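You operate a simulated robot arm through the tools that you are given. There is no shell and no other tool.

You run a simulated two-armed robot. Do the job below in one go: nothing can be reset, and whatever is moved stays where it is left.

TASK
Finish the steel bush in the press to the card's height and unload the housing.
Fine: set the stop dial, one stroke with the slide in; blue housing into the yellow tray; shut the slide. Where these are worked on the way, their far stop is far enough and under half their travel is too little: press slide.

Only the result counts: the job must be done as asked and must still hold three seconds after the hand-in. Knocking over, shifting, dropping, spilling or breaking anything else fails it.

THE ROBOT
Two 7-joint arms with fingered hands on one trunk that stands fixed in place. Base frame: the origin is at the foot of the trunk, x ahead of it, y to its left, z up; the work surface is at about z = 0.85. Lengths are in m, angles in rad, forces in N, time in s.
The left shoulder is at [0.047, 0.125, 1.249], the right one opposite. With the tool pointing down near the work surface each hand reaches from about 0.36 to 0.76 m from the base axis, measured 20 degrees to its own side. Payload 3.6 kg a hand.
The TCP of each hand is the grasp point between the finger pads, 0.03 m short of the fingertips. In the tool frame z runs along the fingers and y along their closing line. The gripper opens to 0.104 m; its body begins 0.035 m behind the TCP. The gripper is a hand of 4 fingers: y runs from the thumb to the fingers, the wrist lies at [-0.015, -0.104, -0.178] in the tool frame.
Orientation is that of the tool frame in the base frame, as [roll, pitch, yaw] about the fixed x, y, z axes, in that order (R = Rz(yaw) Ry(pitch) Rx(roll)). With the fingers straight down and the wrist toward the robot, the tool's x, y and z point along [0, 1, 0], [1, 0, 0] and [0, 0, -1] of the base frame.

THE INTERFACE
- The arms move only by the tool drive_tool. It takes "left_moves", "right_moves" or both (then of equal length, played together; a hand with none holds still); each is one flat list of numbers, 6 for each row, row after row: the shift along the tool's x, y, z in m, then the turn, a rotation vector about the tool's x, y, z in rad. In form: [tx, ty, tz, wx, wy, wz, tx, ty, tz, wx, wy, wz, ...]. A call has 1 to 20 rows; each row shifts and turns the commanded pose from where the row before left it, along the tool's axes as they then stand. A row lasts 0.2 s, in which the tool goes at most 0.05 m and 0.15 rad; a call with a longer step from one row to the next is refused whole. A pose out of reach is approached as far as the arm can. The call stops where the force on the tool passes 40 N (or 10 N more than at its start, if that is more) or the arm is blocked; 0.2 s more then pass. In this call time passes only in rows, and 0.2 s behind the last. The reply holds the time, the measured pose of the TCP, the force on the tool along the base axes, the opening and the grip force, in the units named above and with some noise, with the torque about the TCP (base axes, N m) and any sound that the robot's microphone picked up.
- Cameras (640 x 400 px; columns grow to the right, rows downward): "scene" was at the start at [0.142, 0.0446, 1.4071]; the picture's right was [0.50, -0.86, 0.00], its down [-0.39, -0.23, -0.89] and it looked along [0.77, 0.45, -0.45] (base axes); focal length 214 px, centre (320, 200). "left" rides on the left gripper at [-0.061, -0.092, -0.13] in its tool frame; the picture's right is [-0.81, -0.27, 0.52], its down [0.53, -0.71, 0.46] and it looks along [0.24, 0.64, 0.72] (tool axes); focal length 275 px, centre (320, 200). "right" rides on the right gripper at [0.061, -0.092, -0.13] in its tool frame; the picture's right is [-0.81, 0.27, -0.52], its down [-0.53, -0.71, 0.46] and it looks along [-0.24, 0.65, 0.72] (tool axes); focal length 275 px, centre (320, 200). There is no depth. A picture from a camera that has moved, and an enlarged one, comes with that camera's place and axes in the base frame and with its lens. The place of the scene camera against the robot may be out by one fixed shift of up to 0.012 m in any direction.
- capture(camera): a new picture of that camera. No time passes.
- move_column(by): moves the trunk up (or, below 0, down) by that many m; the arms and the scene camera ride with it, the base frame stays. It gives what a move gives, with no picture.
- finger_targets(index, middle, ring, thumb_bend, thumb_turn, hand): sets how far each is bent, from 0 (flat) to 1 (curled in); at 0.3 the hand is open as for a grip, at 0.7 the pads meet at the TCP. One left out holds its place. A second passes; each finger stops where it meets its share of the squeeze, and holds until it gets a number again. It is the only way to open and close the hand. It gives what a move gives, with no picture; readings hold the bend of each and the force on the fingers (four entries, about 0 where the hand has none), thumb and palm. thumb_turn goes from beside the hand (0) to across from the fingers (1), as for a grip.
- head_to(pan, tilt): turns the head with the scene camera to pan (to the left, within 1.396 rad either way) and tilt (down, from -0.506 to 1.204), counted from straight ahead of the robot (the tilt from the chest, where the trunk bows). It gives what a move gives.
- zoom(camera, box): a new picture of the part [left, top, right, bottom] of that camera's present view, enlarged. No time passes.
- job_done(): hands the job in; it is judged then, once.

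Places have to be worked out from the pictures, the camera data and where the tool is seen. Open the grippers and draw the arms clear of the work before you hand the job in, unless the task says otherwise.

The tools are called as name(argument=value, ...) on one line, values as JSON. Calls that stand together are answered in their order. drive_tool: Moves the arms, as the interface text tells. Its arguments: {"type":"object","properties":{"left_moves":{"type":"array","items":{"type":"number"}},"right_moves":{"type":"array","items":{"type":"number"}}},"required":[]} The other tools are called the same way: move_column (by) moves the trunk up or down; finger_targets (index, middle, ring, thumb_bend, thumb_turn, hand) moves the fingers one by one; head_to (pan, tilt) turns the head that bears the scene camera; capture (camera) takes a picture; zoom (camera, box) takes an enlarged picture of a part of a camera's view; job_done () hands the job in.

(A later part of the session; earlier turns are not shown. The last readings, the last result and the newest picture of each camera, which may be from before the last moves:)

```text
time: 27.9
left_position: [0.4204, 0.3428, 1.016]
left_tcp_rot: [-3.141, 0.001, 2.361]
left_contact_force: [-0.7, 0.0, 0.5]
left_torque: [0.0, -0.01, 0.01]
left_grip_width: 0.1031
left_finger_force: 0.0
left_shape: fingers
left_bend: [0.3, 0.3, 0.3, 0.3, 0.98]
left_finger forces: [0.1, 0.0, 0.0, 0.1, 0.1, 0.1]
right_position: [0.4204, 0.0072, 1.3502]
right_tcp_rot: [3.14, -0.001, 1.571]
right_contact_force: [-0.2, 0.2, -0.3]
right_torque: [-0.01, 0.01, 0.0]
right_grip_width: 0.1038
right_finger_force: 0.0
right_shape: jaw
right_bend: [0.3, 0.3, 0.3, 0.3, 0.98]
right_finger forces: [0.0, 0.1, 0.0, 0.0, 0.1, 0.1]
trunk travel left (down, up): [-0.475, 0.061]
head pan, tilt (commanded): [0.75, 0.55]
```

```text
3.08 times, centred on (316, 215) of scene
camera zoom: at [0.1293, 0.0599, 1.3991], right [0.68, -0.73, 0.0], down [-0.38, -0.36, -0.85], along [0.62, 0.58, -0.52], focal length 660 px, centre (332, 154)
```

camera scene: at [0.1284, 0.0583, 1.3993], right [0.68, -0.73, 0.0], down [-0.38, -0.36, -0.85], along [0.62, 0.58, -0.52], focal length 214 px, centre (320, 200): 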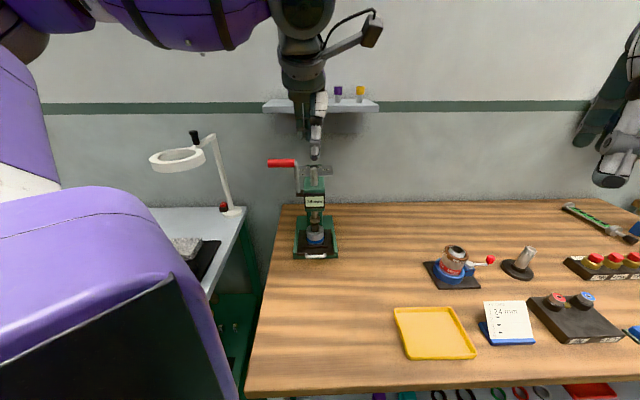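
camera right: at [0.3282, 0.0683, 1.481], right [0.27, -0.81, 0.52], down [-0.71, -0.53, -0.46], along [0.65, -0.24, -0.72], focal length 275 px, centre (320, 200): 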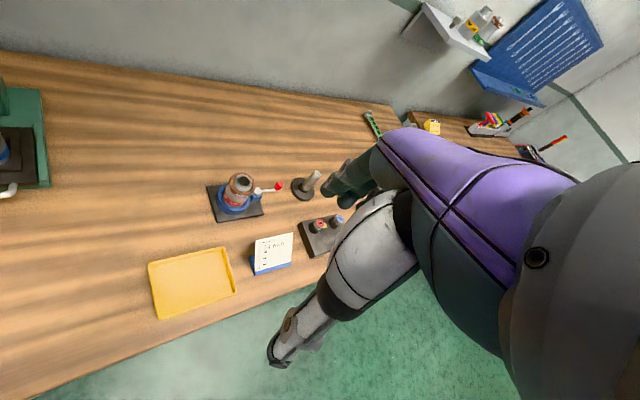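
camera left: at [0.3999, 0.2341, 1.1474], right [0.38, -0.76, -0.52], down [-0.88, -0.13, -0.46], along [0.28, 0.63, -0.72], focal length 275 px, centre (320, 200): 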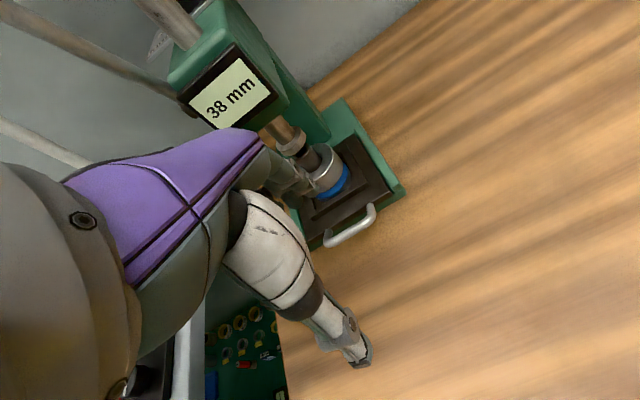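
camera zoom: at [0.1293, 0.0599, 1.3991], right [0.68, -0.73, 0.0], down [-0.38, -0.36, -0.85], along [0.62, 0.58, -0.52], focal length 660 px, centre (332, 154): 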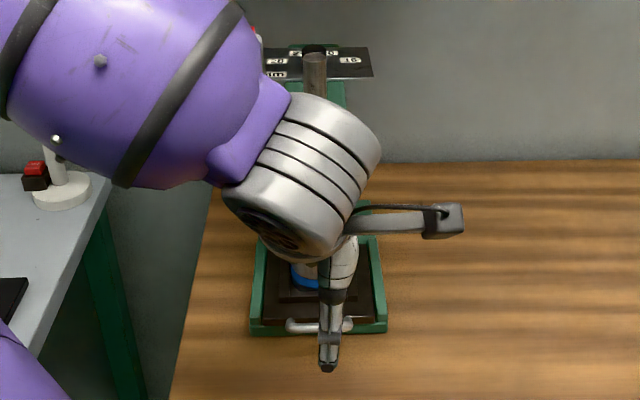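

The bar is near (0.465, 0.394, 0.893) with a ~21 mm gap to the tray front. I'll hook the index finger into that gap with the thumb in front; first I set the fingers, then hover with the tip just above the bar.

finger_targets(hand="left", index=0.66, middle=1.0, ring=1.0, thumb_bend=0.3, thumb_turn=1)

drive_tool(left_moves=[0.0038, 0.0246, 0.0237, 0, 0, 0, 0.0038, 0.0246, 0.0237, 0, 0, 0, 0.0038, 0.0246, 0.0237, 0, 0, 0])

capture(camera="left")

zoom(camera="left", box=[270, 150, 430, 270])

zoom(camera="scene", box=[280, 200, 360, 270])

```text
time: 28.9
left_position: [0.4196, 0.3419, 1.0186]
left_tcp_rot: [3.141, -0.003, 2.361]
left_contact_force: [-0.6, 0.0, 0.4]
left_torque: [0.01, -0.01, 0.04]
left_grip_width: 0.0572
left_finger_force: 0.1
left_shape: fingers
left_bend: [0.66, 1.0, 1.0, 0.3, 0.97]
left_finger forces: [0.1, 0.0, 0.0, 0.0, 0.0, 0.0]
right_position: [0.4209, 0.0076, 1.3507]
right_tcp_rot: [3.141, 0.0, 1.571]
right_contact_force: [-0.1, 0.3, -0.7]
right_torque: [-0.01, 0.03, 0.01]
right_grip_width: 0.1035
right_finger_force: 0.0
right_shape: jaw
right_bend: [0.3, 0.3, 0.3, 0.3, 0.98]
right_finger forces: [0.0, 0.0, 0.0, 0.0, 0.0, 0.0]
trunk travel left (down, up): [-0.475, 0.061]
head pan, tilt (commanded): [0.75, 0.55]
```

```text
time: 29.7
left_position: [0.4645, 0.4083, 0.9484]
left_tcp_rot: [3.141, 0.001, 2.361]
left_contact_force: [0.0, -0.1, 0.3]
left_torque: [0.01, -0.01, -0.01]
left_grip_width: 0.0567
left_finger_force: 0.0
left_shape: fingers
left_bend: [0.66, 1.0, 1.0, 0.3, 0.97]
left_finger forces: [0.0, 0.0, 0.1, 0.1, 0.1, 0.1]
right_position: [0.4197, 0.0071, 1.3499]
right_tcp_rot: [3.14, -0.002, 1.572]
right_contact_force: [-0.2, 0.2, 1.8]
right_torque: [-0.02, 0.0, 0.0]
right_grip_width: 0.1035
right_finger_force: 0.1
right_shape: jaw
right_bend: [0.3, 0.3, 0.3, 0.3, 0.98]
right_finger forces: [0.0, 0.1, 0.1, 0.0, 0.0, 0.0]
trunk travel left (down, up): [-0.475, 0.061]
head pan, tilt (commanded): [0.75, 0.55]
```

```text
taken
camera left: at [0.4436, 0.2989, 1.0792], right [0.38, -0.77, -0.52], down [-0.88, -0.13, -0.46], along [0.28, 0.63, -0.72], focal length 275 px, centre (320, 200)
```

left: 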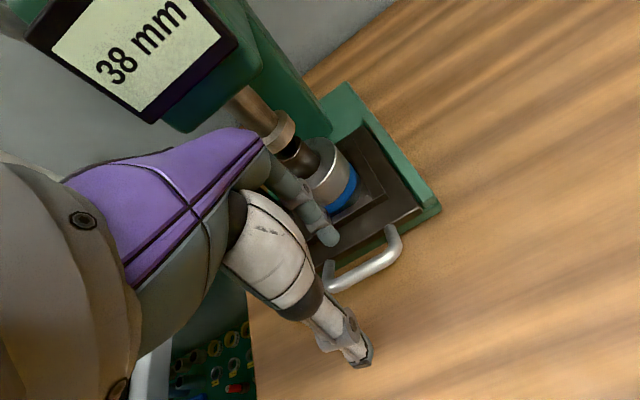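

```text
3.33 times, centred on (350, 210) of left
camera zoom: at [0.4436, 0.2989, 1.0792], right [0.38, -0.77, -0.52], down [-0.88, -0.13, -0.46], along [0.28, 0.63, -0.72], focal length 918 px, centre (220, 167)
```

zoom: 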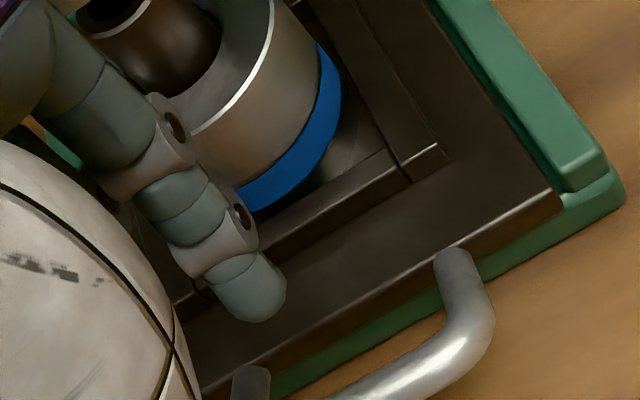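

```text
5.71 times, centred on (320, 235) of scene
camera zoom: at [0.1291, 0.0603, 1.3991], right [0.68, -0.73, 0.0], down [-0.38, -0.36, -0.85], along [0.62, 0.58, -0.52], focal length 1226 px, centre (320, 0)
```

zoom: 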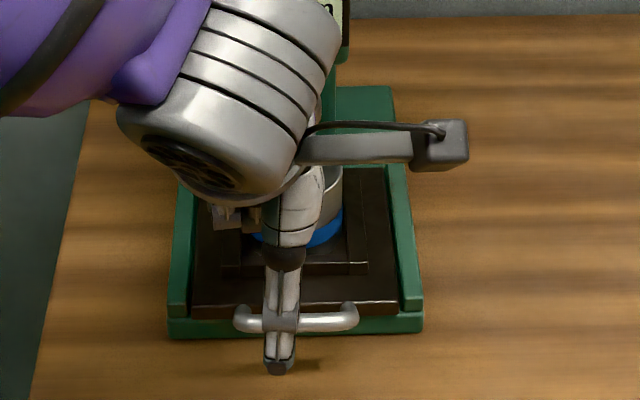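

The index tip lines up with the gap between bar and tray (gap y≈−3…+19 mm in the tool frame, tip at +10 mm). I shift 2 mm and lower the finger into the gap.

drive_tool(left_moves=[-0.002, -0.002, 0.015, 0, 0, 0, 0, 0, 0.014, 0, 0, 0, 0, 0, 0.012, 0, 0, 0])

zoom(camera="left", box=[270, 150, 430, 270])

zoom(camera="scene", box=[280, 210, 360, 270])

```text
time: 30.5
left_position: [0.4626, 0.406, 0.9083]
left_tcp_rot: [3.141, -0.002, 2.359]
left_contact_force: [0.1, 0.1, -1.0]
left_torque: [-0.01, 0.03, 0.0]
left_grip_width: 0.0566
left_finger_force: 0.1
left_shape: fingers
left_bend: [0.66, 1.0, 1.0, 0.3, 0.97]
left_finger forces: [0.1, 0.0, 0.0, 0.0, 0.1, 0.0]
right_position: [0.4195, 0.0067, 1.3497]
right_tcp_rot: [3.141, 0.0, 1.571]
right_contact_force: [0.3, -0.5, 0.5]
right_torque: [0.08, -0.01, -0.01]
right_grip_width: 0.1038
right_finger_force: 0.1
right_shape: jaw
right_bend: [0.3, 0.3, 0.3, 0.3, 0.98]
right_finger forces: [0.0, 0.0, 0.0, 0.1, 0.1, 0.0]
trunk travel left (down, up): [-0.475, 0.061]
head pan, tilt (commanded): [0.75, 0.55]
```

```text
3.33 times, centred on (350, 210) of left
camera zoom: at [0.4421, 0.2972, 1.0388], right [0.38, -0.76, -0.52], down [-0.88, -0.13, -0.46], along [0.28, 0.63, -0.72], focal length 918 px, centre (220, 167)
```

zoom: 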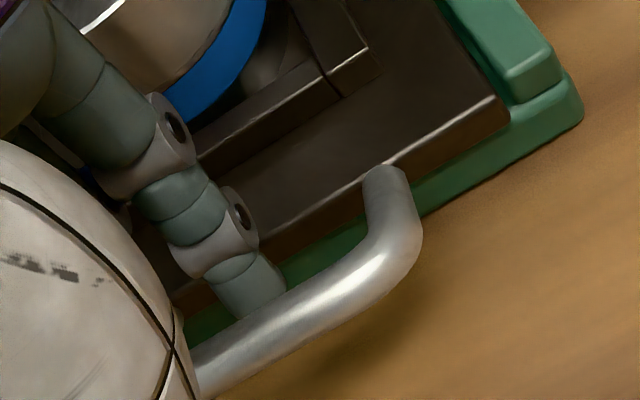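

```text
6.67 times, centred on (320, 240) of scene
camera zoom: at [0.1285, 0.0598, 1.3992], right [0.68, -0.73, 0.0], down [-0.38, -0.36, -0.85], along [0.62, 0.58, -0.52], focal length 1430 px, centre (320, -67)
```

zoom: 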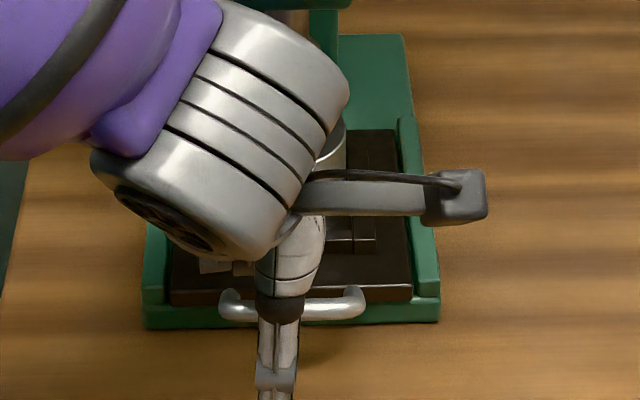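

The fingertip is behind the bar, in the gap. I lower 6 mm more and pull the slide outward a first 30 mm, watching forces.

drive_tool(left_moves=[0, 0, 0.006, 0, 0, 0, 0, -0.008, 0, 0, 0, 0, 0, -0.012, 0, 0, 0, 0, 0, -0.012, 0, 0, 0, 0])

zoom(camera="left", box=[270, 130, 470, 270])

zoom(camera="scene", box=[270, 200, 370, 280])

```text
time: 31.5
left_position: [0.438, 0.3804, 0.9024]
left_tcp_rot: [3.141, -0.003, 2.361]
left_contact_force: [-0.1, -0.2, 0.8]
left_torque: [-0.01, -0.02, -0.01]
left_grip_width: 0.0567
left_finger_force: 0.0
left_shape: fingers
left_bend: [0.66, 1.0, 1.0, 0.3, 0.97]
left_finger forces: [0.0, 0.0, 0.0, 0.0, 0.0, 0.1]
right_position: [0.4183, 0.006, 1.3497]
right_tcp_rot: [3.141, 0.0, 1.571]
right_contact_force: [0.3, -0.4, 0.7]
right_torque: [-0.01, -0.01, -0.01]
right_grip_width: 0.1038
right_finger_force: 0.1
right_shape: jaw
right_bend: [0.3, 0.3, 0.3, 0.3, 0.98]
right_finger forces: [0.0, 0.0, 0.0, 0.1, 0.1, 0.0]
trunk travel left (down, up): [-0.475, 0.061]
head pan, tilt (commanded): [0.75, 0.55]
```

```text
2.86 times, centred on (370, 200) of left
camera zoom: at [0.4172, 0.2724, 1.0331], right [0.38, -0.77, -0.52], down [-0.88, -0.13, -0.45], along [0.28, 0.63, -0.72], focal length 786 px, centre (177, 200)
```

zoom: 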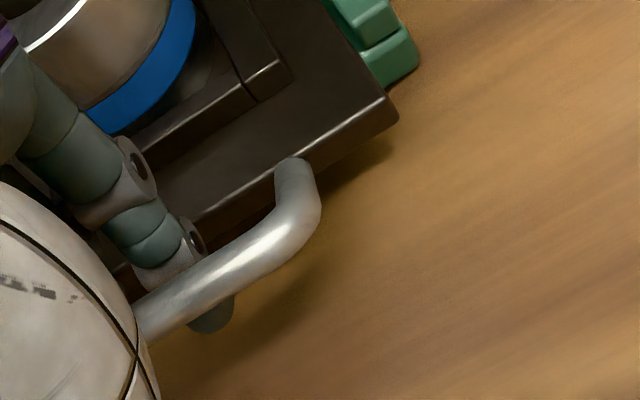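

```text
5.00 times, centred on (320, 240) of scene
camera zoom: at [0.128, 0.0593, 1.3993], right [0.68, -0.73, 0.0], down [-0.38, -0.36, -0.85], along [0.62, 0.58, -0.52], focal length 1072 px, centre (320, 0)
```

zoom: 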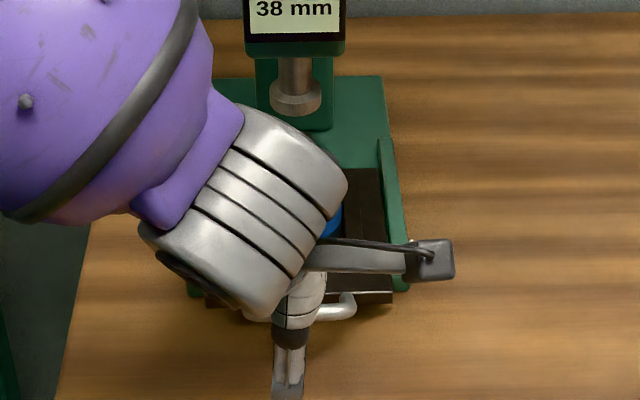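

The slide follows with almost no force. I keep pulling toward its far stop.

drive_tool(left_moves=[0, -0.012, 0, 0, 0, 0, 0, -0.012, 0, 0, 0, 0, 0, -0.012, 0, 0, 0, 0, 0, -0.012, 0, 0, 0, 0])

zoom(camera="left", box=[270, 130, 470, 270])

zoom(camera="scene", box=[260, 200, 380, 300])

```text
time: 32.5
left_position: [0.4057, 0.3485, 0.9025]
left_tcp_rot: [3.141, 0.0, 2.363]
left_contact_force: [0.2, -0.3, -0.8]
left_torque: [-0.02, 0.0, -0.01]
left_grip_width: 0.0571
left_finger_force: 0.2
left_shape: fingers
left_bend: [0.66, 1.0, 1.0, 0.3, 0.97]
left_finger forces: [0.1, 0.0, 0.0, 0.1, 0.0, 0.1]
right_position: [0.4201, 0.0063, 1.3514]
right_tcp_rot: [3.141, 0.0, 1.57]
right_contact_force: [-0.1, -0.1, 0.5]
right_torque: [-0.01, -0.02, 0.0]
right_grip_width: 0.1036
right_finger_force: 0.0
right_shape: jaw
right_bend: [0.3, 0.3, 0.3, 0.3, 0.98]
right_finger forces: [0.0, 0.0, 0.0, 0.1, 0.0, 0.1]
trunk travel left (down, up): [-0.475, 0.061]
head pan, tilt (commanded): [0.75, 0.55]
```

```text
2.86 times, centred on (370, 200) of left
camera zoom: at [0.3845, 0.2395, 1.033], right [0.38, -0.76, -0.52], down [-0.88, -0.13, -0.46], along [0.28, 0.63, -0.72], focal length 786 px, centre (177, 200)
```

zoom: 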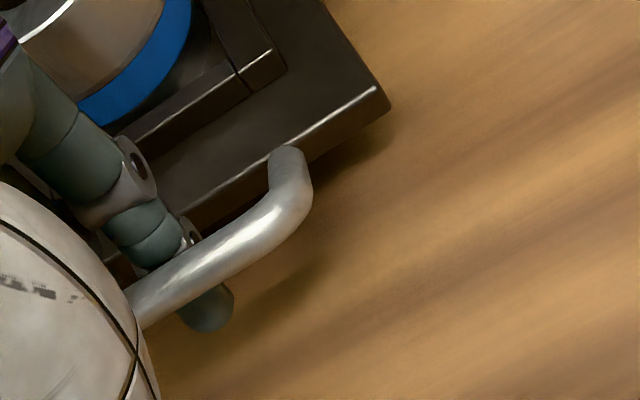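

```text
4.00 times, centred on (320, 250) of scene
camera zoom: at [0.1283, 0.0596, 1.3993], right [0.68, -0.73, 0.0], down [-0.38, -0.36, -0.85], along [0.62, 0.58, -0.52], focal length 858 px, centre (320, 0)
```

zoom: 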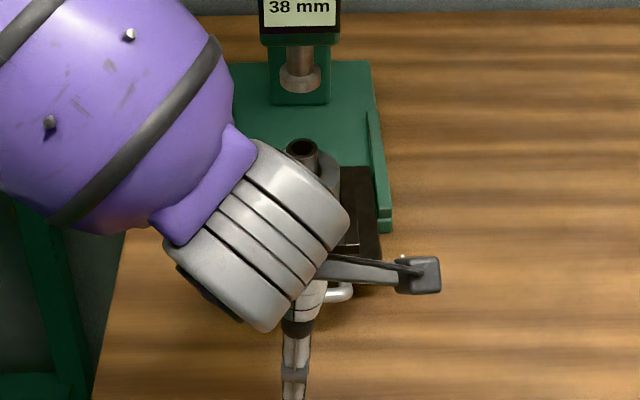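

The slide is out about 77 mm and the bush is clear of the ram. I keep pulling for the far stop.

drive_tool(left_moves=[0, -0.01, 0, 0, 0, 0, 0, -0.01, 0, 0, 0, 0, 0, -0.01, 0, 0, 0, 0, 0, -0.01, 0, 0, 0, 0])

zoom(camera="left", box=[270, 130, 470, 270])

zoom(camera="scene", box=[260, 200, 380, 300])

```text
time: 33.5
left_position: [0.377, 0.3185, 0.9032]
left_tcp_rot: [3.141, -0.003, 2.361]
left_contact_force: [-0.4, -0.9, -0.4]
left_torque: [-0.03, -0.01, -0.01]
left_grip_width: 0.0567
left_finger_force: 0.0
left_shape: fingers
left_bend: [0.66, 1.0, 1.0, 0.3, 0.97]
left_finger forces: [0.1, 0.0, 0.0, 0.0, 0.1, 0.0]
right_position: [0.4199, 0.0064, 1.3504]
right_tcp_rot: [3.141, 0.0, 1.571]
right_contact_force: [-0.5, 0.0, 0.5]
right_torque: [0.01, 0.01, 0.02]
right_grip_width: 0.1037
right_finger_force: 0.0
right_shape: jaw
right_bend: [0.3, 0.3, 0.3, 0.3, 0.98]
right_finger forces: [0.1, 0.0, 0.1, 0.0, 0.0, 0.0]
trunk travel left (down, up): [-0.475, 0.061]
head pan, tilt (commanded): [0.75, 0.55]
```

```text
2.86 times, centred on (370, 200) of left
camera zoom: at [0.3559, 0.2104, 1.033], right [0.38, -0.77, -0.52], down [-0.88, -0.13, -0.45], along [0.28, 0.63, -0.72], focal length 786 px, centre (177, 200)
```

zoom: 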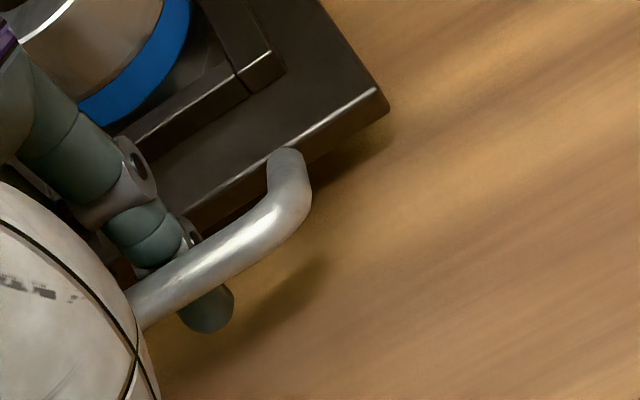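

```text
4.00 times, centred on (320, 250) of scene
camera zoom: at [0.1283, 0.0595, 1.3993], right [0.68, -0.73, 0.0], down [-0.38, -0.36, -0.85], along [0.62, 0.58, -0.52], focal length 858 px, centre (320, 0)
```

zoom: 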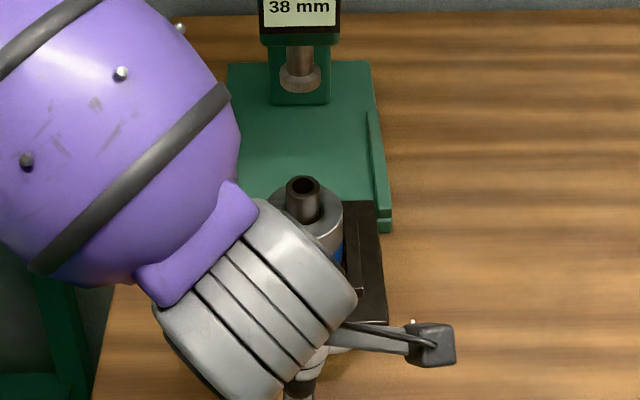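

No stop felt yet at ≈118 mm. I pull gently in small rows to find the far stop.

drive_tool(left_moves=[0, -0.006, 0, 0, 0, 0, 0, -0.006, 0, 0, 0, 0, 0, -0.006, 0, 0, 0, 0])

zoom(camera="left", box=[270, 130, 470, 270])

zoom(camera="scene", box=[260, 200, 380, 300])

```text
time: 34.3
left_position: [0.364, 0.3067, 0.9024]
left_tcp_rot: [-3.14, -0.002, 2.361]
left_contact_force: [0.0, 0.7, -0.9]
left_torque: [0.0, -0.03, 0.01]
left_grip_width: 0.0574
left_finger_force: 0.5
left_shape: fingers
left_bend: [0.66, 1.0, 1.0, 0.3, 0.97]
left_finger forces: [0.4, 0.0, 0.0, 0.0, 0.1, 0.2]
right_position: [0.4205, 0.0063, 1.3504]
right_tcp_rot: [-3.141, 0.0, 1.571]
right_contact_force: [-0.1, 0.8, -0.2]
right_torque: [-0.05, 0.05, 0.02]
right_grip_width: 0.1038
right_finger_force: 0.2
right_shape: jaw
right_bend: [0.3, 0.3, 0.3, 0.3, 0.98]
right_finger forces: [0.1, 0.0, 0.0, 0.0, 0.0, 0.1]
trunk travel left (down, up): [-0.475, 0.061]
head pan, tilt (commanded): [0.75, 0.55]
```

```text
2.86 times, centred on (370, 200) of left
camera zoom: at [0.3434, 0.1977, 1.0332], right [0.38, -0.77, -0.52], down [-0.88, -0.13, -0.45], along [0.28, 0.63, -0.72], focal length 786 px, centre (177, 200)
```

zoom: 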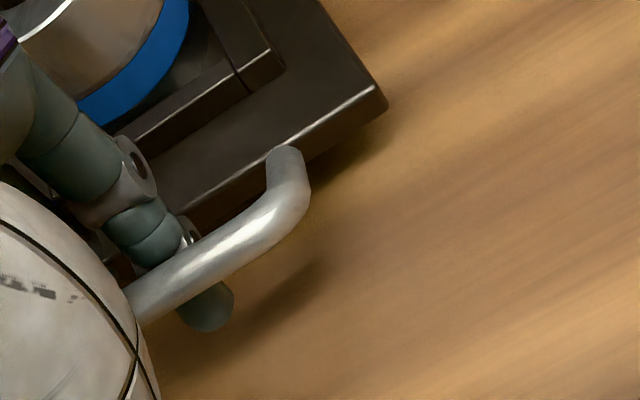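

```text
4.00 times, centred on (320, 250) of scene
camera zoom: at [0.1285, 0.0598, 1.3992], right [0.68, -0.73, 0.0], down [-0.38, -0.36, -0.85], along [0.62, 0.58, -0.52], focal length 858 px, centre (320, 0)
```

zoom: 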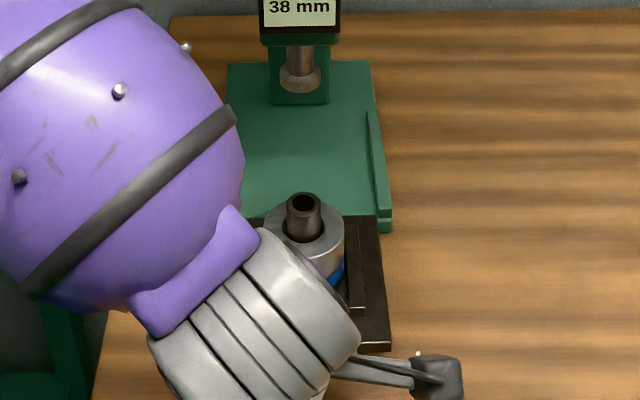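

About 135 mm out; one more small pull to see whether this is the stop.

drive_tool(left_moves=[0, -0.004, 0, 0, 0, 0, 0, -0.003, 0, 0, 0, 0])

zoom(camera="scene", box=[260, 200, 380, 300])

```text
time: 34.9
left_position: [0.3594, 0.301, 0.903]
left_tcp_rot: [3.138, -0.001, 2.362]
left_contact_force: [0.8, 0.5, 0.2]
left_torque: [0.03, 0.01, 0.01]
left_grip_width: 0.0579
left_finger_force: 0.6
left_shape: fingers
left_bend: [0.65, 1.0, 1.0, 0.3, 0.97]
left_finger forces: [0.9, 0.0, 0.0, 0.0, 0.1, 0.1]
right_position: [0.4205, 0.0074, 1.3497]
right_tcp_rot: [3.139, 0.002, 1.57]
right_contact_force: [0.0, -0.3, 0.5]
right_torque: [-0.04, 0.02, -0.02]
right_grip_width: 0.1039
right_finger_force: 0.2
right_shape: jaw
right_bend: [0.3, 0.3, 0.3, 0.3, 0.98]
right_finger forces: [0.1, 0.1, 0.1, 0.0, 0.0, 0.0]
trunk travel left (down, up): [-0.475, 0.061]
head pan, tilt (commanded): [0.75, 0.55]
```

```text
4.00 times, centred on (320, 250) of scene
camera zoom: at [0.1284, 0.0598, 1.3993], right [0.68, -0.73, 0.0], down [-0.38, -0.36, -0.85], along [0.62, 0.58, -0.52], focal length 858 px, centre (320, 0)
```

zoom: 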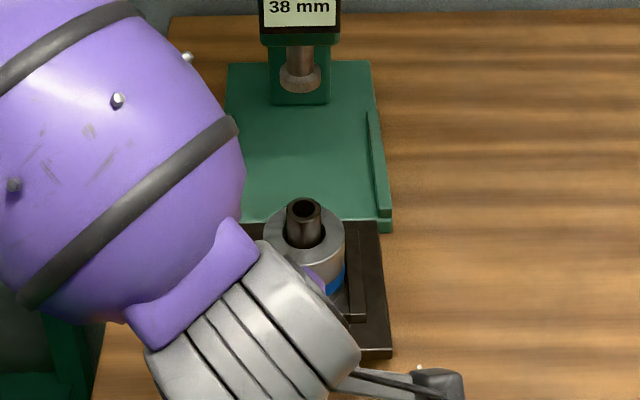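

The slide is out about 140 mm and the housing is fully clear of the ram. I ease the finger off the bar, rise to z≈1.02, and look at the housing.

drive_tool(left_moves=[0, 0.004, 0, 0, 0, 0, 0, 0, -0.03, 0, 0, 0, 0, 0, -0.04, 0, 0, 0, 0, 0, -0.045, 0, 0, 0])

capture(camera="left")

zoom(camera="left", box=[260, 80, 480, 240])

capture(camera="scene")

```text
time: 35.9
left_position: [0.3609, 0.3049, 1.0189]
left_tcp_rot: [3.141, -0.002, 2.361]
left_contact_force: [-0.3, 0.5, 0.1]
left_torque: [-0.03, 0.02, 0.01]
left_grip_width: 0.0567
left_finger_force: 0.0
left_shape: fingers
left_bend: [0.66, 1.0, 1.0, 0.3, 0.97]
left_finger forces: [0.0, 0.0, 0.0, 0.0, 0.1, 0.1]
right_position: [0.4199, 0.0075, 1.3512]
right_tcp_rot: [3.139, -0.001, 1.571]
right_contact_force: [-0.9, 0.5, -0.1]
right_torque: [-0.02, 0.03, 0.02]
right_grip_width: 0.1034
right_finger_force: 0.1
right_shape: jaw
right_bend: [0.3, 0.3, 0.3, 0.3, 0.98]
right_finger forces: [0.0, 0.0, 0.1, 0.0, 0.0, 0.0]
trunk travel left (down, up): [-0.475, 0.061]
head pan, tilt (commanded): [0.75, 0.55]
```

```text
taken
camera left: at [0.341, 0.1976, 1.149], right [0.38, -0.77, -0.52], down [-0.88, -0.13, -0.45], along [0.28, 0.63, -0.72], focal length 275 px, centre (320, 200)
```

left: 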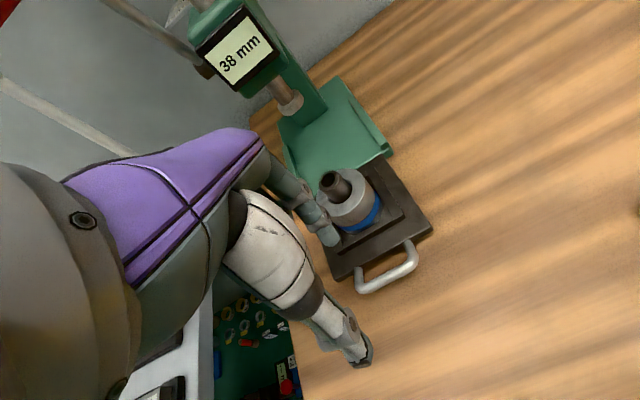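

```text
2.50 times, centred on (370, 160) of left
camera zoom: at [0.341, 0.1976, 1.149], right [0.38, -0.77, -0.52], down [-0.88, -0.13, -0.45], along [0.28, 0.63, -0.72], focal length 688 px, centre (195, 300)
```

zoom: 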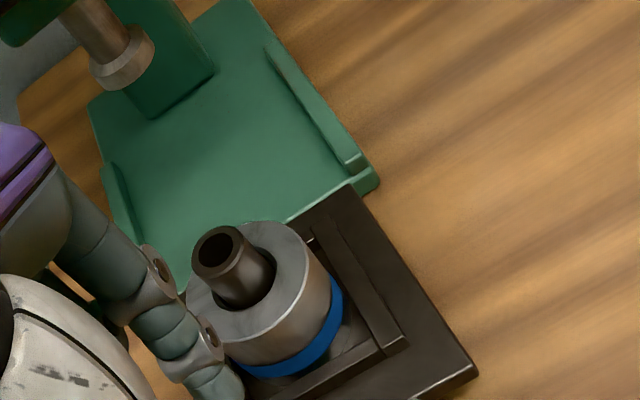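

```text
taken
camera scene: at [0.128, 0.0596, 1.3993], right [0.68, -0.73, 0.0], down [-0.38, -0.36, -0.85], along [0.62, 0.58, -0.52], focal length 214 px, centre (320, 200)
```

scene: 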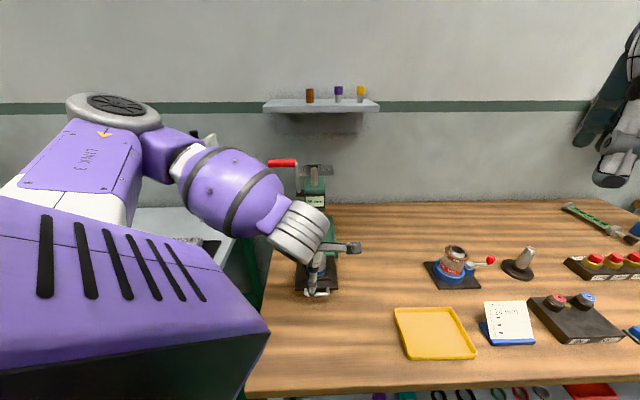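

The tray and housing are clear; the bush stands ≈25 mm proud of the silver/blue housing. I rise and move forward a bit with the hand pre-opened to ~83 mm, to triangulate the housing height.

finger_targets(hand="left", index=0.38, middle=0.38, ring=0.38, thumb_bend=0.38, thumb_turn=1)

drive_tool(left_moves=[-0.004, 0.02, -0.035, 0, 0, 0, -0.004, 0.02, -0.035, 0, 0, 0, -0.004, 0.02, -0.035, 0, 0, 0])

capture(camera="left")

zoom(camera="left", box=[300, 100, 460, 220])

```text
time: 36.9
left_position: [0.361, 0.3061, 1.017]
left_tcp_rot: [3.141, -0.003, 2.361]
left_contact_force: [-0.6, -0.3, 0.3]
left_torque: [0.03, -0.02, -0.03]
left_grip_width: 0.0832
left_finger_force: 0.1
left_shape: fingers
left_bend: [0.38, 0.38, 0.38, 0.38, 0.98]
left_finger forces: [0.1, 0.0, 0.1, 0.1, 0.0, 0.0]
right_position: [0.4204, 0.0066, 1.3495]
right_tcp_rot: [3.14, -0.001, 1.571]
right_contact_force: [0.1, -0.8, 0.1]
right_torque: [0.03, -0.03, 0.0]
right_grip_width: 0.1036
right_finger_force: 0.2
right_shape: jaw
right_bend: [0.3, 0.3, 0.3, 0.3, 0.98]
right_finger forces: [0.0, 0.0, 0.1, 0.1, 0.0, 0.0]
trunk travel left (down, up): [-0.475, 0.061]
head pan, tilt (commanded): [0.75, 0.55]
```

```text
time: 37.7
left_position: [0.4103, 0.3394, 1.1226]
left_tcp_rot: [3.141, -0.002, 2.361]
left_contact_force: [0.8, 0.3, -0.6]
left_torque: [0.02, 0.02, -0.02]
left_grip_width: 0.083
left_finger_force: 0.1
left_shape: fingers
left_bend: [0.38, 0.38, 0.38, 0.38, 0.98]
left_finger forces: [0.0, 0.0, 0.0, 0.1, 0.1, 0.0]
right_position: [0.4201, 0.0066, 1.3503]
right_tcp_rot: [3.14, -0.002, 1.571]
right_contact_force: [0.0, 0.3, 0.0]
right_torque: [0.01, -0.02, 0.01]
right_grip_width: 0.1035
right_finger_force: 0.0
right_shape: jaw
right_bend: [0.3, 0.3, 0.3, 0.3, 0.98]
right_finger forces: [0.0, 0.1, 0.0, 0.1, 0.1, 0.0]
trunk travel left (down, up): [-0.475, 0.061]
head pan, tilt (commanded): [0.75, 0.55]
```

```text
taken
camera left: at [0.3904, 0.2317, 1.2527], right [0.38, -0.76, -0.52], down [-0.88, -0.13, -0.45], along [0.28, 0.63, -0.72], focal length 275 px, centre (320, 200)
```

left: 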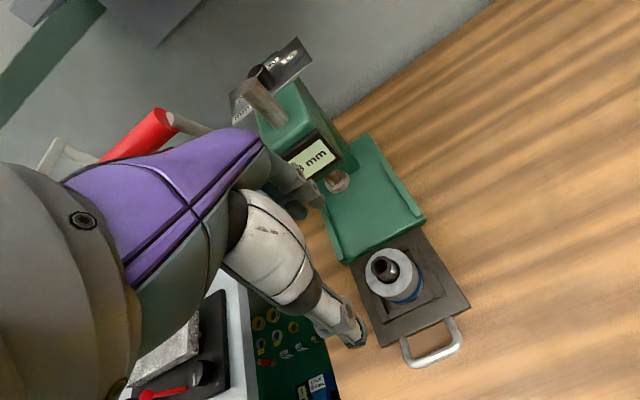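

```text
3.33 times, centred on (380, 160) of left
camera zoom: at [0.3904, 0.2317, 1.2527], right [0.38, -0.76, -0.52], down [-0.88, -0.13, -0.45], along [0.28, 0.63, -0.72], focal length 918 px, centre (120, 333)
```

zoom: 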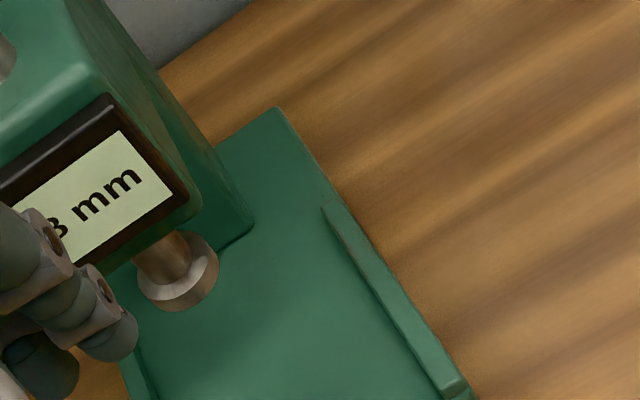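

The housing is visible lower in the frame; I zoom there for measurements.

zoom(camera="left", box=[330, 210, 490, 330])

zoom(camera="left", box=[370, 300, 490, 390])

```text
3.33 times, centred on (410, 270) of left
camera zoom: at [0.3904, 0.2317, 1.2527], right [0.38, -0.76, -0.52], down [-0.88, -0.13, -0.45], along [0.28, 0.63, -0.72], focal length 918 px, centre (20, -33)
```

zoom: 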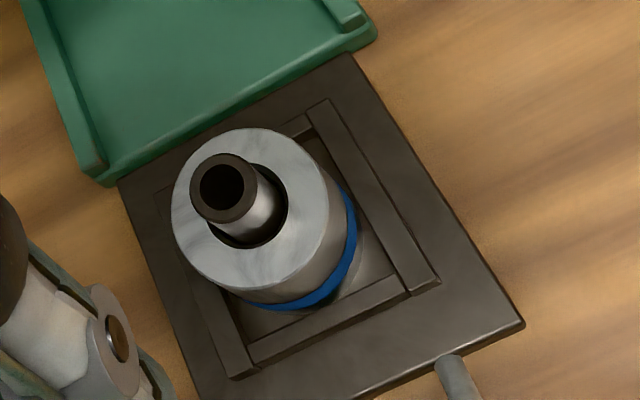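

```text
4.44 times, centred on (430, 345) of left
camera zoom: at [0.3904, 0.2317, 1.2527], right [0.38, -0.76, -0.52], down [-0.88, -0.13, -0.45], along [0.28, 0.63, -0.72], focal length 1224 px, centre (-169, -444)
```

zoom: 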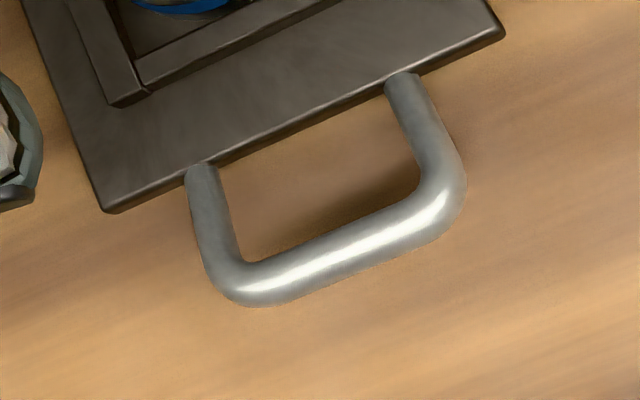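

Housing top face is centred at about (0.440, 0.366, 0.927) and the bush top at z≈0.954. I go down to z≈1.01, move over the housing axis and check alignment before the grasp.

drive_tool(left_moves=[0, 0, 0.0375, 0, 0, 0, 0, 0, 0.0375, 0, 0, 0, 0, 0, 0.0375, 0, 0, 0, -0.0012, 0.02, 0, 0, 0, 0, -0.0012, 0.02, 0, 0, 0, 0])

capture(camera="left")

zoom(camera="left", box=[260, 160, 460, 310])

zoom(camera="scene", box=[260, 180, 380, 300])

```text
time: 38.9
left_position: [0.4406, 0.3666, 1.0088]
left_tcp_rot: [3.141, -0.002, 2.361]
left_contact_force: [-0.4, 0.2, 0.6]
left_torque: [0.0, -0.02, 0.01]
left_grip_width: 0.0833
left_finger_force: 0.0
left_shape: fingers
left_bend: [0.38, 0.38, 0.38, 0.38, 0.98]
left_finger forces: [0.0, 0.0, 0.0, 0.1, 0.1, 0.0]
right_position: [0.4201, 0.0078, 1.3504]
right_tcp_rot: [-3.14, 0.0, 1.57]
right_contact_force: [0.0, -0.3, -0.3]
right_torque: [-0.02, -0.01, 0.02]
right_grip_width: 0.1035
right_finger_force: 0.0
right_shape: jaw
right_bend: [0.3, 0.3, 0.3, 0.3, 0.98]
right_finger forces: [0.0, 0.0, 0.0, 0.0, 0.0, 0.0]
trunk travel left (down, up): [-0.475, 0.061]
head pan, tilt (commanded): [0.75, 0.55]
```

```text
taken
camera left: at [0.4198, 0.2573, 1.1393], right [0.38, -0.77, -0.52], down [-0.88, -0.13, -0.45], along [0.28, 0.63, -0.72], focal length 275 px, centre (320, 200)
```

left: 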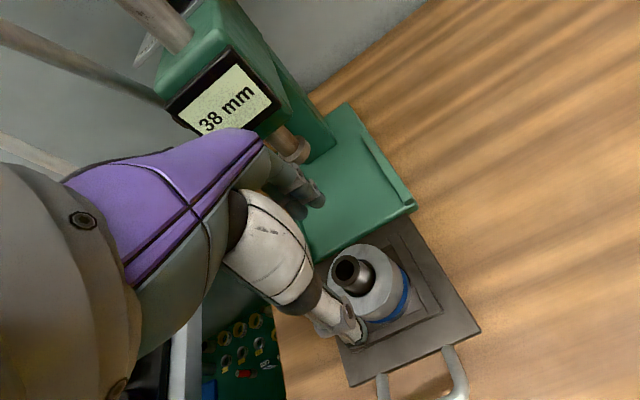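

```text
2.67 times, centred on (360, 235) of left
camera zoom: at [0.4198, 0.2573, 1.1393], right [0.38, -0.77, -0.52], down [-0.88, -0.13, -0.45], along [0.28, 0.63, -0.72], focal length 734 px, centre (213, 107)
```

zoom: 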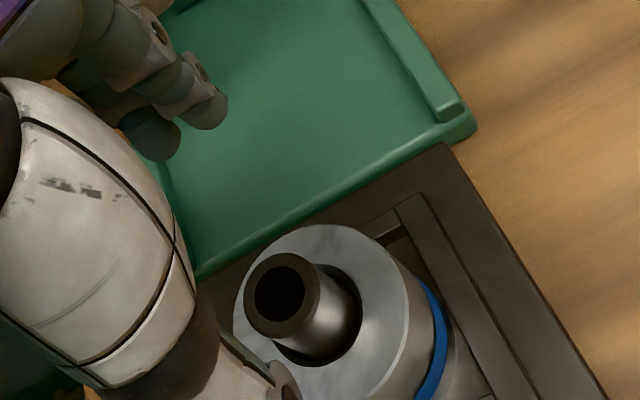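

```text
3.33 times, centred on (320, 240) of scene
camera zoom: at [0.1288, 0.0599, 1.3992], right [0.68, -0.73, 0.0], down [-0.38, -0.36, -0.85], along [0.62, 0.58, -0.52], focal length 715 px, centre (320, 67)
```

zoom: 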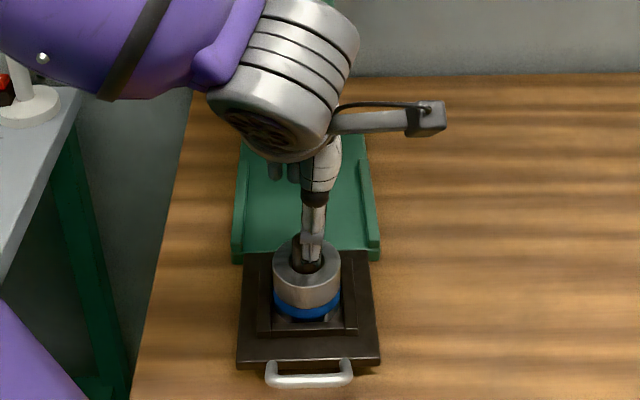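

TCP is within ~1 mm of the bush axis. I lower to z≈0.926, so the palm stays above the bush and fingertips stay above the nest bars.

drive_tool(left_moves=[0, 0, 0.03, 0, 0, 0, 0, 0, 0.03, 0, 0, 0, 0, 0, 0.0225, 0, 0, 0])

zoom(camera="left", box=[240, 150, 440, 350])

zoom(camera="scene", box=[270, 200, 370, 290])

```text
time: 39.7
left_position: [0.4407, 0.3655, 0.9283]
left_tcp_rot: [3.141, -0.002, 2.362]
left_contact_force: [-0.9, 0.5, 0.6]
left_torque: [-0.03, 0.03, 0.02]
left_grip_width: 0.0835
left_finger_force: 0.0
left_shape: fingers
left_bend: [0.38, 0.38, 0.38, 0.38, 0.98]
left_finger forces: [0.0, 0.1, 0.0, 0.0, 0.0, 0.1]
right_position: [0.4203, 0.0075, 1.3502]
right_tcp_rot: [3.141, -0.001, 1.571]
right_contact_force: [-0.3, 0.2, -0.4]
right_torque: [-0.03, 0.0, -0.02]
right_grip_width: 0.1036
right_finger_force: 0.1
right_shape: jaw
right_bend: [0.3, 0.3, 0.3, 0.3, 0.98]
right_finger forces: [0.0, 0.1, 0.1, 0.2, 0.0, 0.0]
trunk travel left (down, up): [-0.475, 0.061]
head pan, tilt (commanded): [0.75, 0.55]
```

```text
2.00 times, centred on (340, 250) of left
camera zoom: at [0.4212, 0.258, 1.0584], right [0.38, -0.76, -0.52], down [-0.88, -0.13, -0.45], along [0.28, 0.63, -0.72], focal length 551 px, centre (280, 100)
```

zoom: 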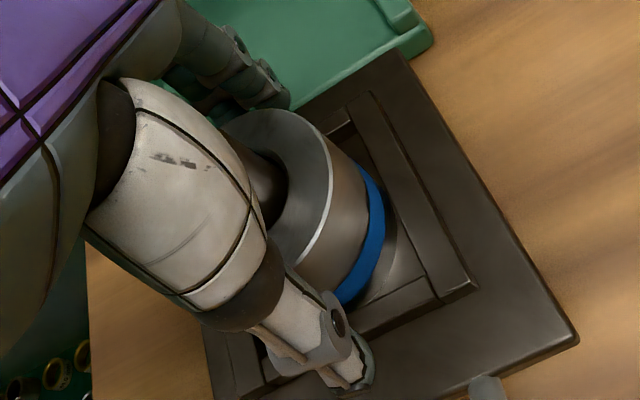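

```text
4.44 times, centred on (320, 245) of scene
camera zoom: at [0.1289, 0.0599, 1.3992], right [0.68, -0.73, 0.0], down [-0.38, -0.36, -0.85], along [0.62, 0.58, -0.52], focal length 953 px, centre (320, 0)
```

zoom: 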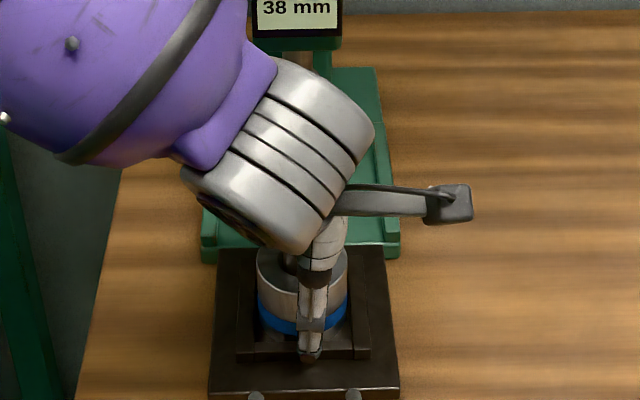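

Thumb and fingers straddle the housing. I close index, middle and thumb on it, leaving the ring finger open.

finger_targets(hand="left", index=0.55, middle=0.55, thumb_bend=0.55)

zoom(camera="left", box=[240, 150, 440, 350])

```text
time: 40.7
left_position: [0.4409, 0.3658, 0.9281]
left_tcp_rot: [-3.14, -0.003, 2.361]
left_contact_force: [1.0, 0.4, 0.3]
left_torque: [0.1, -0.05, -0.04]
left_grip_width: 0.0539
left_finger_force: 7.3
left_shape: fingers
left_bend: [0.5, 0.51, 0.38, 0.5, 1.0]
left_finger forces: [3.6, 3.8, 0.0, 0.0, 6.5, 0.0]
right_position: [0.4201, 0.0061, 1.3497]
right_tcp_rot: [3.142, 0.0, 1.572]
right_contact_force: [0.7, 0.1, -0.5]
right_torque: [-0.01, -0.02, 0.01]
right_grip_width: 0.1036
right_finger_force: 0.0
right_shape: jaw
right_bend: [0.3, 0.3, 0.3, 0.3, 0.98]
right_finger forces: [0.1, 0.0, 0.0, 0.1, 0.1, 0.1]
trunk travel left (down, up): [-0.475, 0.061]
head pan, tilt (commanded): [0.75, 0.55]
```

```text
2.00 times, centred on (340, 250) of left
camera zoom: at [0.421, 0.258, 1.0589], right [0.38, -0.76, -0.52], down [-0.88, -0.13, -0.46], along [0.28, 0.63, -0.72], focal length 551 px, centre (280, 100)
```

zoom: 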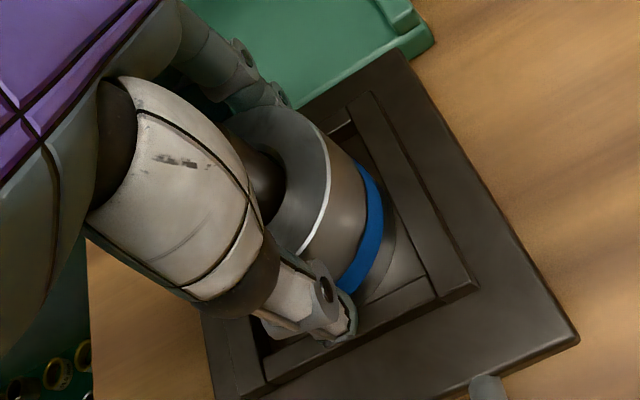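

Contact on both sides at ~54 mm. I tighten for a firm hold.

finger_targets(hand="left", index=0.7, middle=0.7, thumb_bend=0.7)

```text
time: 41.7
left_position: [0.4416, 0.3657, 0.9289]
left_tcp_rot: [3.138, -0.001, 2.361]
left_contact_force: [1.0, 1.6, 2.2]
left_torque: [0.18, -0.13, 0.02]
left_grip_width: 0.0519
left_finger_force: 17.1
left_shape: fingers
left_bend: [0.51, 0.53, 0.38, 0.52, 1.0]
left_finger forces: [8.5, 8.9, 0.0, 0.0, 17.1, 0.0]
right_position: [0.4195, 0.0069, 1.35]
right_tcp_rot: [3.139, 0.0, 1.571]
right_contact_force: [0.2, 0.2, 0.4]
right_torque: [0.0, 0.01, 0.0]
right_grip_width: 0.1036
right_finger_force: 0.1
right_shape: jaw
right_bend: [0.3, 0.3, 0.3, 0.3, 0.98]
right_finger forces: [0.0, 0.0, 0.0, 0.0, 0.0, 0.0]
trunk travel left (down, up): [-0.475, 0.061]
head pan, tilt (commanded): [0.75, 0.55]
```

Grip is about 17 N. I lift slowly by 25 mm and check that the housing with bush comes along.

drive_tool(left_moves=[0, 0, -0.005, 0, 0, 0, 0, 0, -0.01, 0, 0, 0, 0, 0, -0.01, 0, 0, 0])

zoom(camera="left", box=[240, 150, 440, 350])

zoom(camera="scene", box=[270, 200, 370, 290])

```text
time: 42.5
left_position: [0.4406, 0.3658, 0.9527]
left_tcp_rot: [-3.141, -0.003, 2.361]
left_contact_force: [-0.4, 0.6, -4.4]
left_torque: [-0.02, 0.01, -0.01]
left_grip_width: 0.052
left_finger_force: 15.9
left_shape: fingers
left_bend: [0.52, 0.53, 0.38, 0.52, 1.0]
left_finger forces: [7.9, 8.1, 0.1, 0.1, 16.7, 0.0]
right_position: [0.4201, 0.006, 1.35]
right_tcp_rot: [3.139, 0.001, 1.571]
right_contact_force: [0.7, -0.2, 0.3]
right_torque: [0.0, 0.01, 0.0]
right_grip_width: 0.1039
right_finger_force: 0.0
right_shape: jaw
right_bend: [0.3, 0.3, 0.3, 0.3, 0.98]
right_finger forces: [0.0, 0.0, 0.1, 0.1, 0.0, 0.0]
trunk travel left (down, up): [-0.475, 0.061]
head pan, tilt (commanded): [0.75, 0.55]
```

```text
2.00 times, centred on (340, 250) of left
camera zoom: at [0.4195, 0.258, 1.0826], right [0.38, -0.76, -0.52], down [-0.88, -0.13, -0.45], along [0.28, 0.63, -0.72], focal length 551 px, centre (280, 100)
```

zoom: 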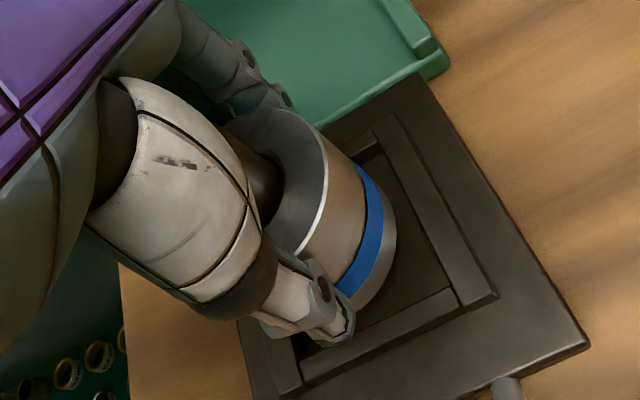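

```text
4.44 times, centred on (320, 245) of scene
camera zoom: at [0.1286, 0.06, 1.3992], right [0.68, -0.73, 0.0], down [-0.38, -0.36, -0.85], along [0.62, 0.58, -0.52], focal length 953 px, centre (320, 0)
```

zoom: 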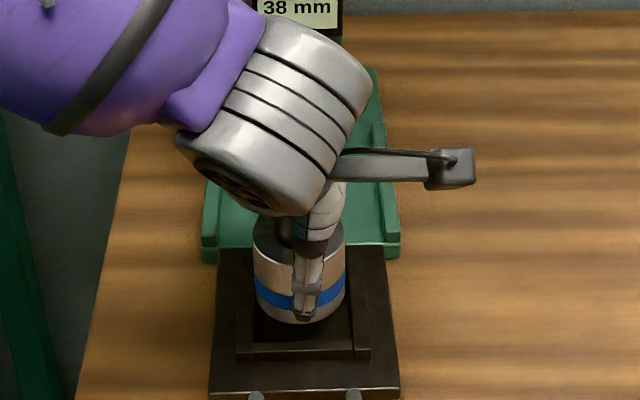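

The housing and bush come up together (weight ≈4–5 N). I lift higher, carry them back from the press, and at the same time shift the idle right hand to the right to leave room over the yellow tray.

drive_tool(left_moves=[0, 0, -0.03, 0, 0, 0, 0, 0, -0.035, 0, 0, 0, -0.0225, -0.0322, 0, 0, 0, 0, -0.0225, -0.0322, 0, 0, 0, 0, -0.0225, -0.0322, 0, 0, 0, 0], right_moves=[-0.03, 0, 0, 0, 0, 0, -0.03, 0, 0, 0, 0, 0, -0.03, 0, 0, 0, 0, 0, -0.03, 0, 0, 0, 0, 0, -0.03, 0, 0, 0, 0, 0])

drive_tool(left_moves=[0, 0, 0, 0, 0, 0.14, 0, 0, 0, 0, 0, 0.14, 0, 0, 0, 0, 0, 0.14, 0, 0, 0, 0, 0, 0.14, 0, 0, 0, 0, 0, 0.14])

capture(camera="left")

capture(camera="scene")

```text
time: 43.7
left_position: [0.4215, 0.245, 1.0197]
left_tcp_rot: [3.141, -0.003, 2.361]
left_contact_force: [0.7, 0.4, -3.8]
left_torque: [-0.02, 0.0, 0.0]
left_grip_width: 0.0518
left_finger_force: 16.1
left_shape: fingers
left_bend: [0.52, 0.54, 0.38, 0.52, 1.0]
left_finger forces: [7.9, 8.1, 0.0, 0.0, 16.6, 0.0]
right_position: [0.4221, -0.1467, 1.3521]
right_tcp_rot: [3.141, -0.002, 1.571]
right_contact_force: [-0.9, -0.3, 0.3]
right_torque: [0.05, 0.03, -0.03]
right_grip_width: 0.1038
right_finger_force: 0.0
right_shape: jaw
right_bend: [0.3, 0.3, 0.3, 0.3, 0.98]
right_finger forces: [0.1, 0.1, 0.1, 0.0, 0.1, 0.0]
trunk travel left (down, up): [-0.475, 0.061]
head pan, tilt (commanded): [0.75, 0.55]
```

```text
time: 44.9
left_position: [0.4223, 0.2497, 1.0164]
left_tcp_rot: [-3.142, -0.003, 1.661]
left_contact_force: [-0.2, 0.6, -3.5]
left_torque: [-0.05, -0.03, -0.03]
left_grip_width: 0.052
left_finger_force: 16.7
left_shape: fingers
left_bend: [0.52, 0.54, 0.38, 0.52, 1.0]
left_finger forces: [7.9, 8.0, 0.0, 0.0, 16.4, 0.0]
right_position: [0.4216, -0.143, 1.3505]
right_tcp_rot: [3.14, 0.0, 1.571]
right_contact_force: [-0.5, -0.2, -0.2]
right_torque: [-0.01, -0.04, 0.01]
right_grip_width: 0.1032
right_finger_force: 0.2
right_shape: jaw
right_bend: [0.3, 0.3, 0.3, 0.3, 0.98]
right_finger forces: [0.1, 0.0, 0.0, 0.0, 0.0, 0.0]
trunk travel left (down, up): [-0.475, 0.061]
head pan, tilt (commanded): [0.75, 0.55]
```

```text
taken
camera left: at [0.3365, 0.1793, 1.1477], right [-0.2, -0.83, -0.52], down [-0.76, 0.47, -0.45], along [0.62, 0.3, -0.72], focal length 275 px, centre (320, 200)
```

left: 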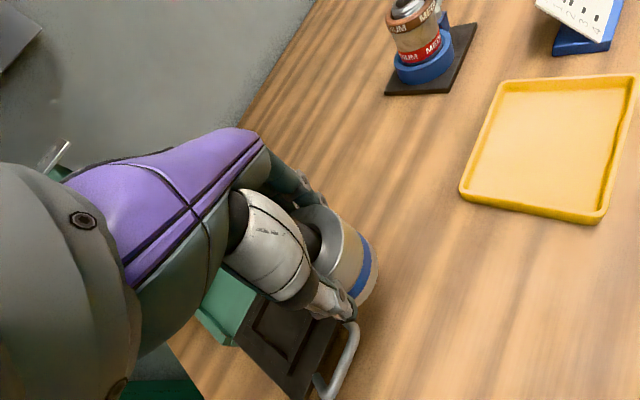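

```text
taken
camera scene: at [0.1285, 0.0603, 1.3992], right [0.68, -0.73, 0.0], down [-0.38, -0.36, -0.85], along [0.62, 0.58, -0.52], focal length 214 px, centre (320, 200)
```

scene: 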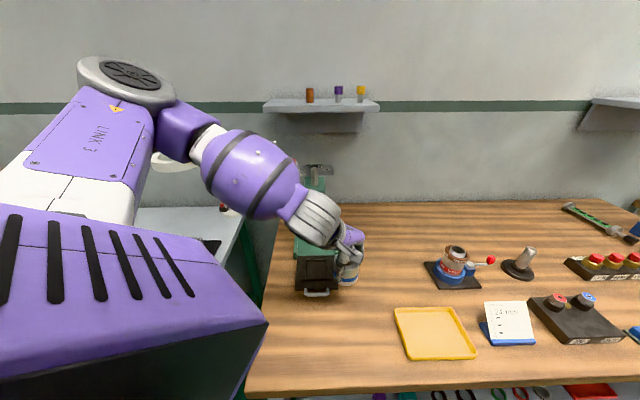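

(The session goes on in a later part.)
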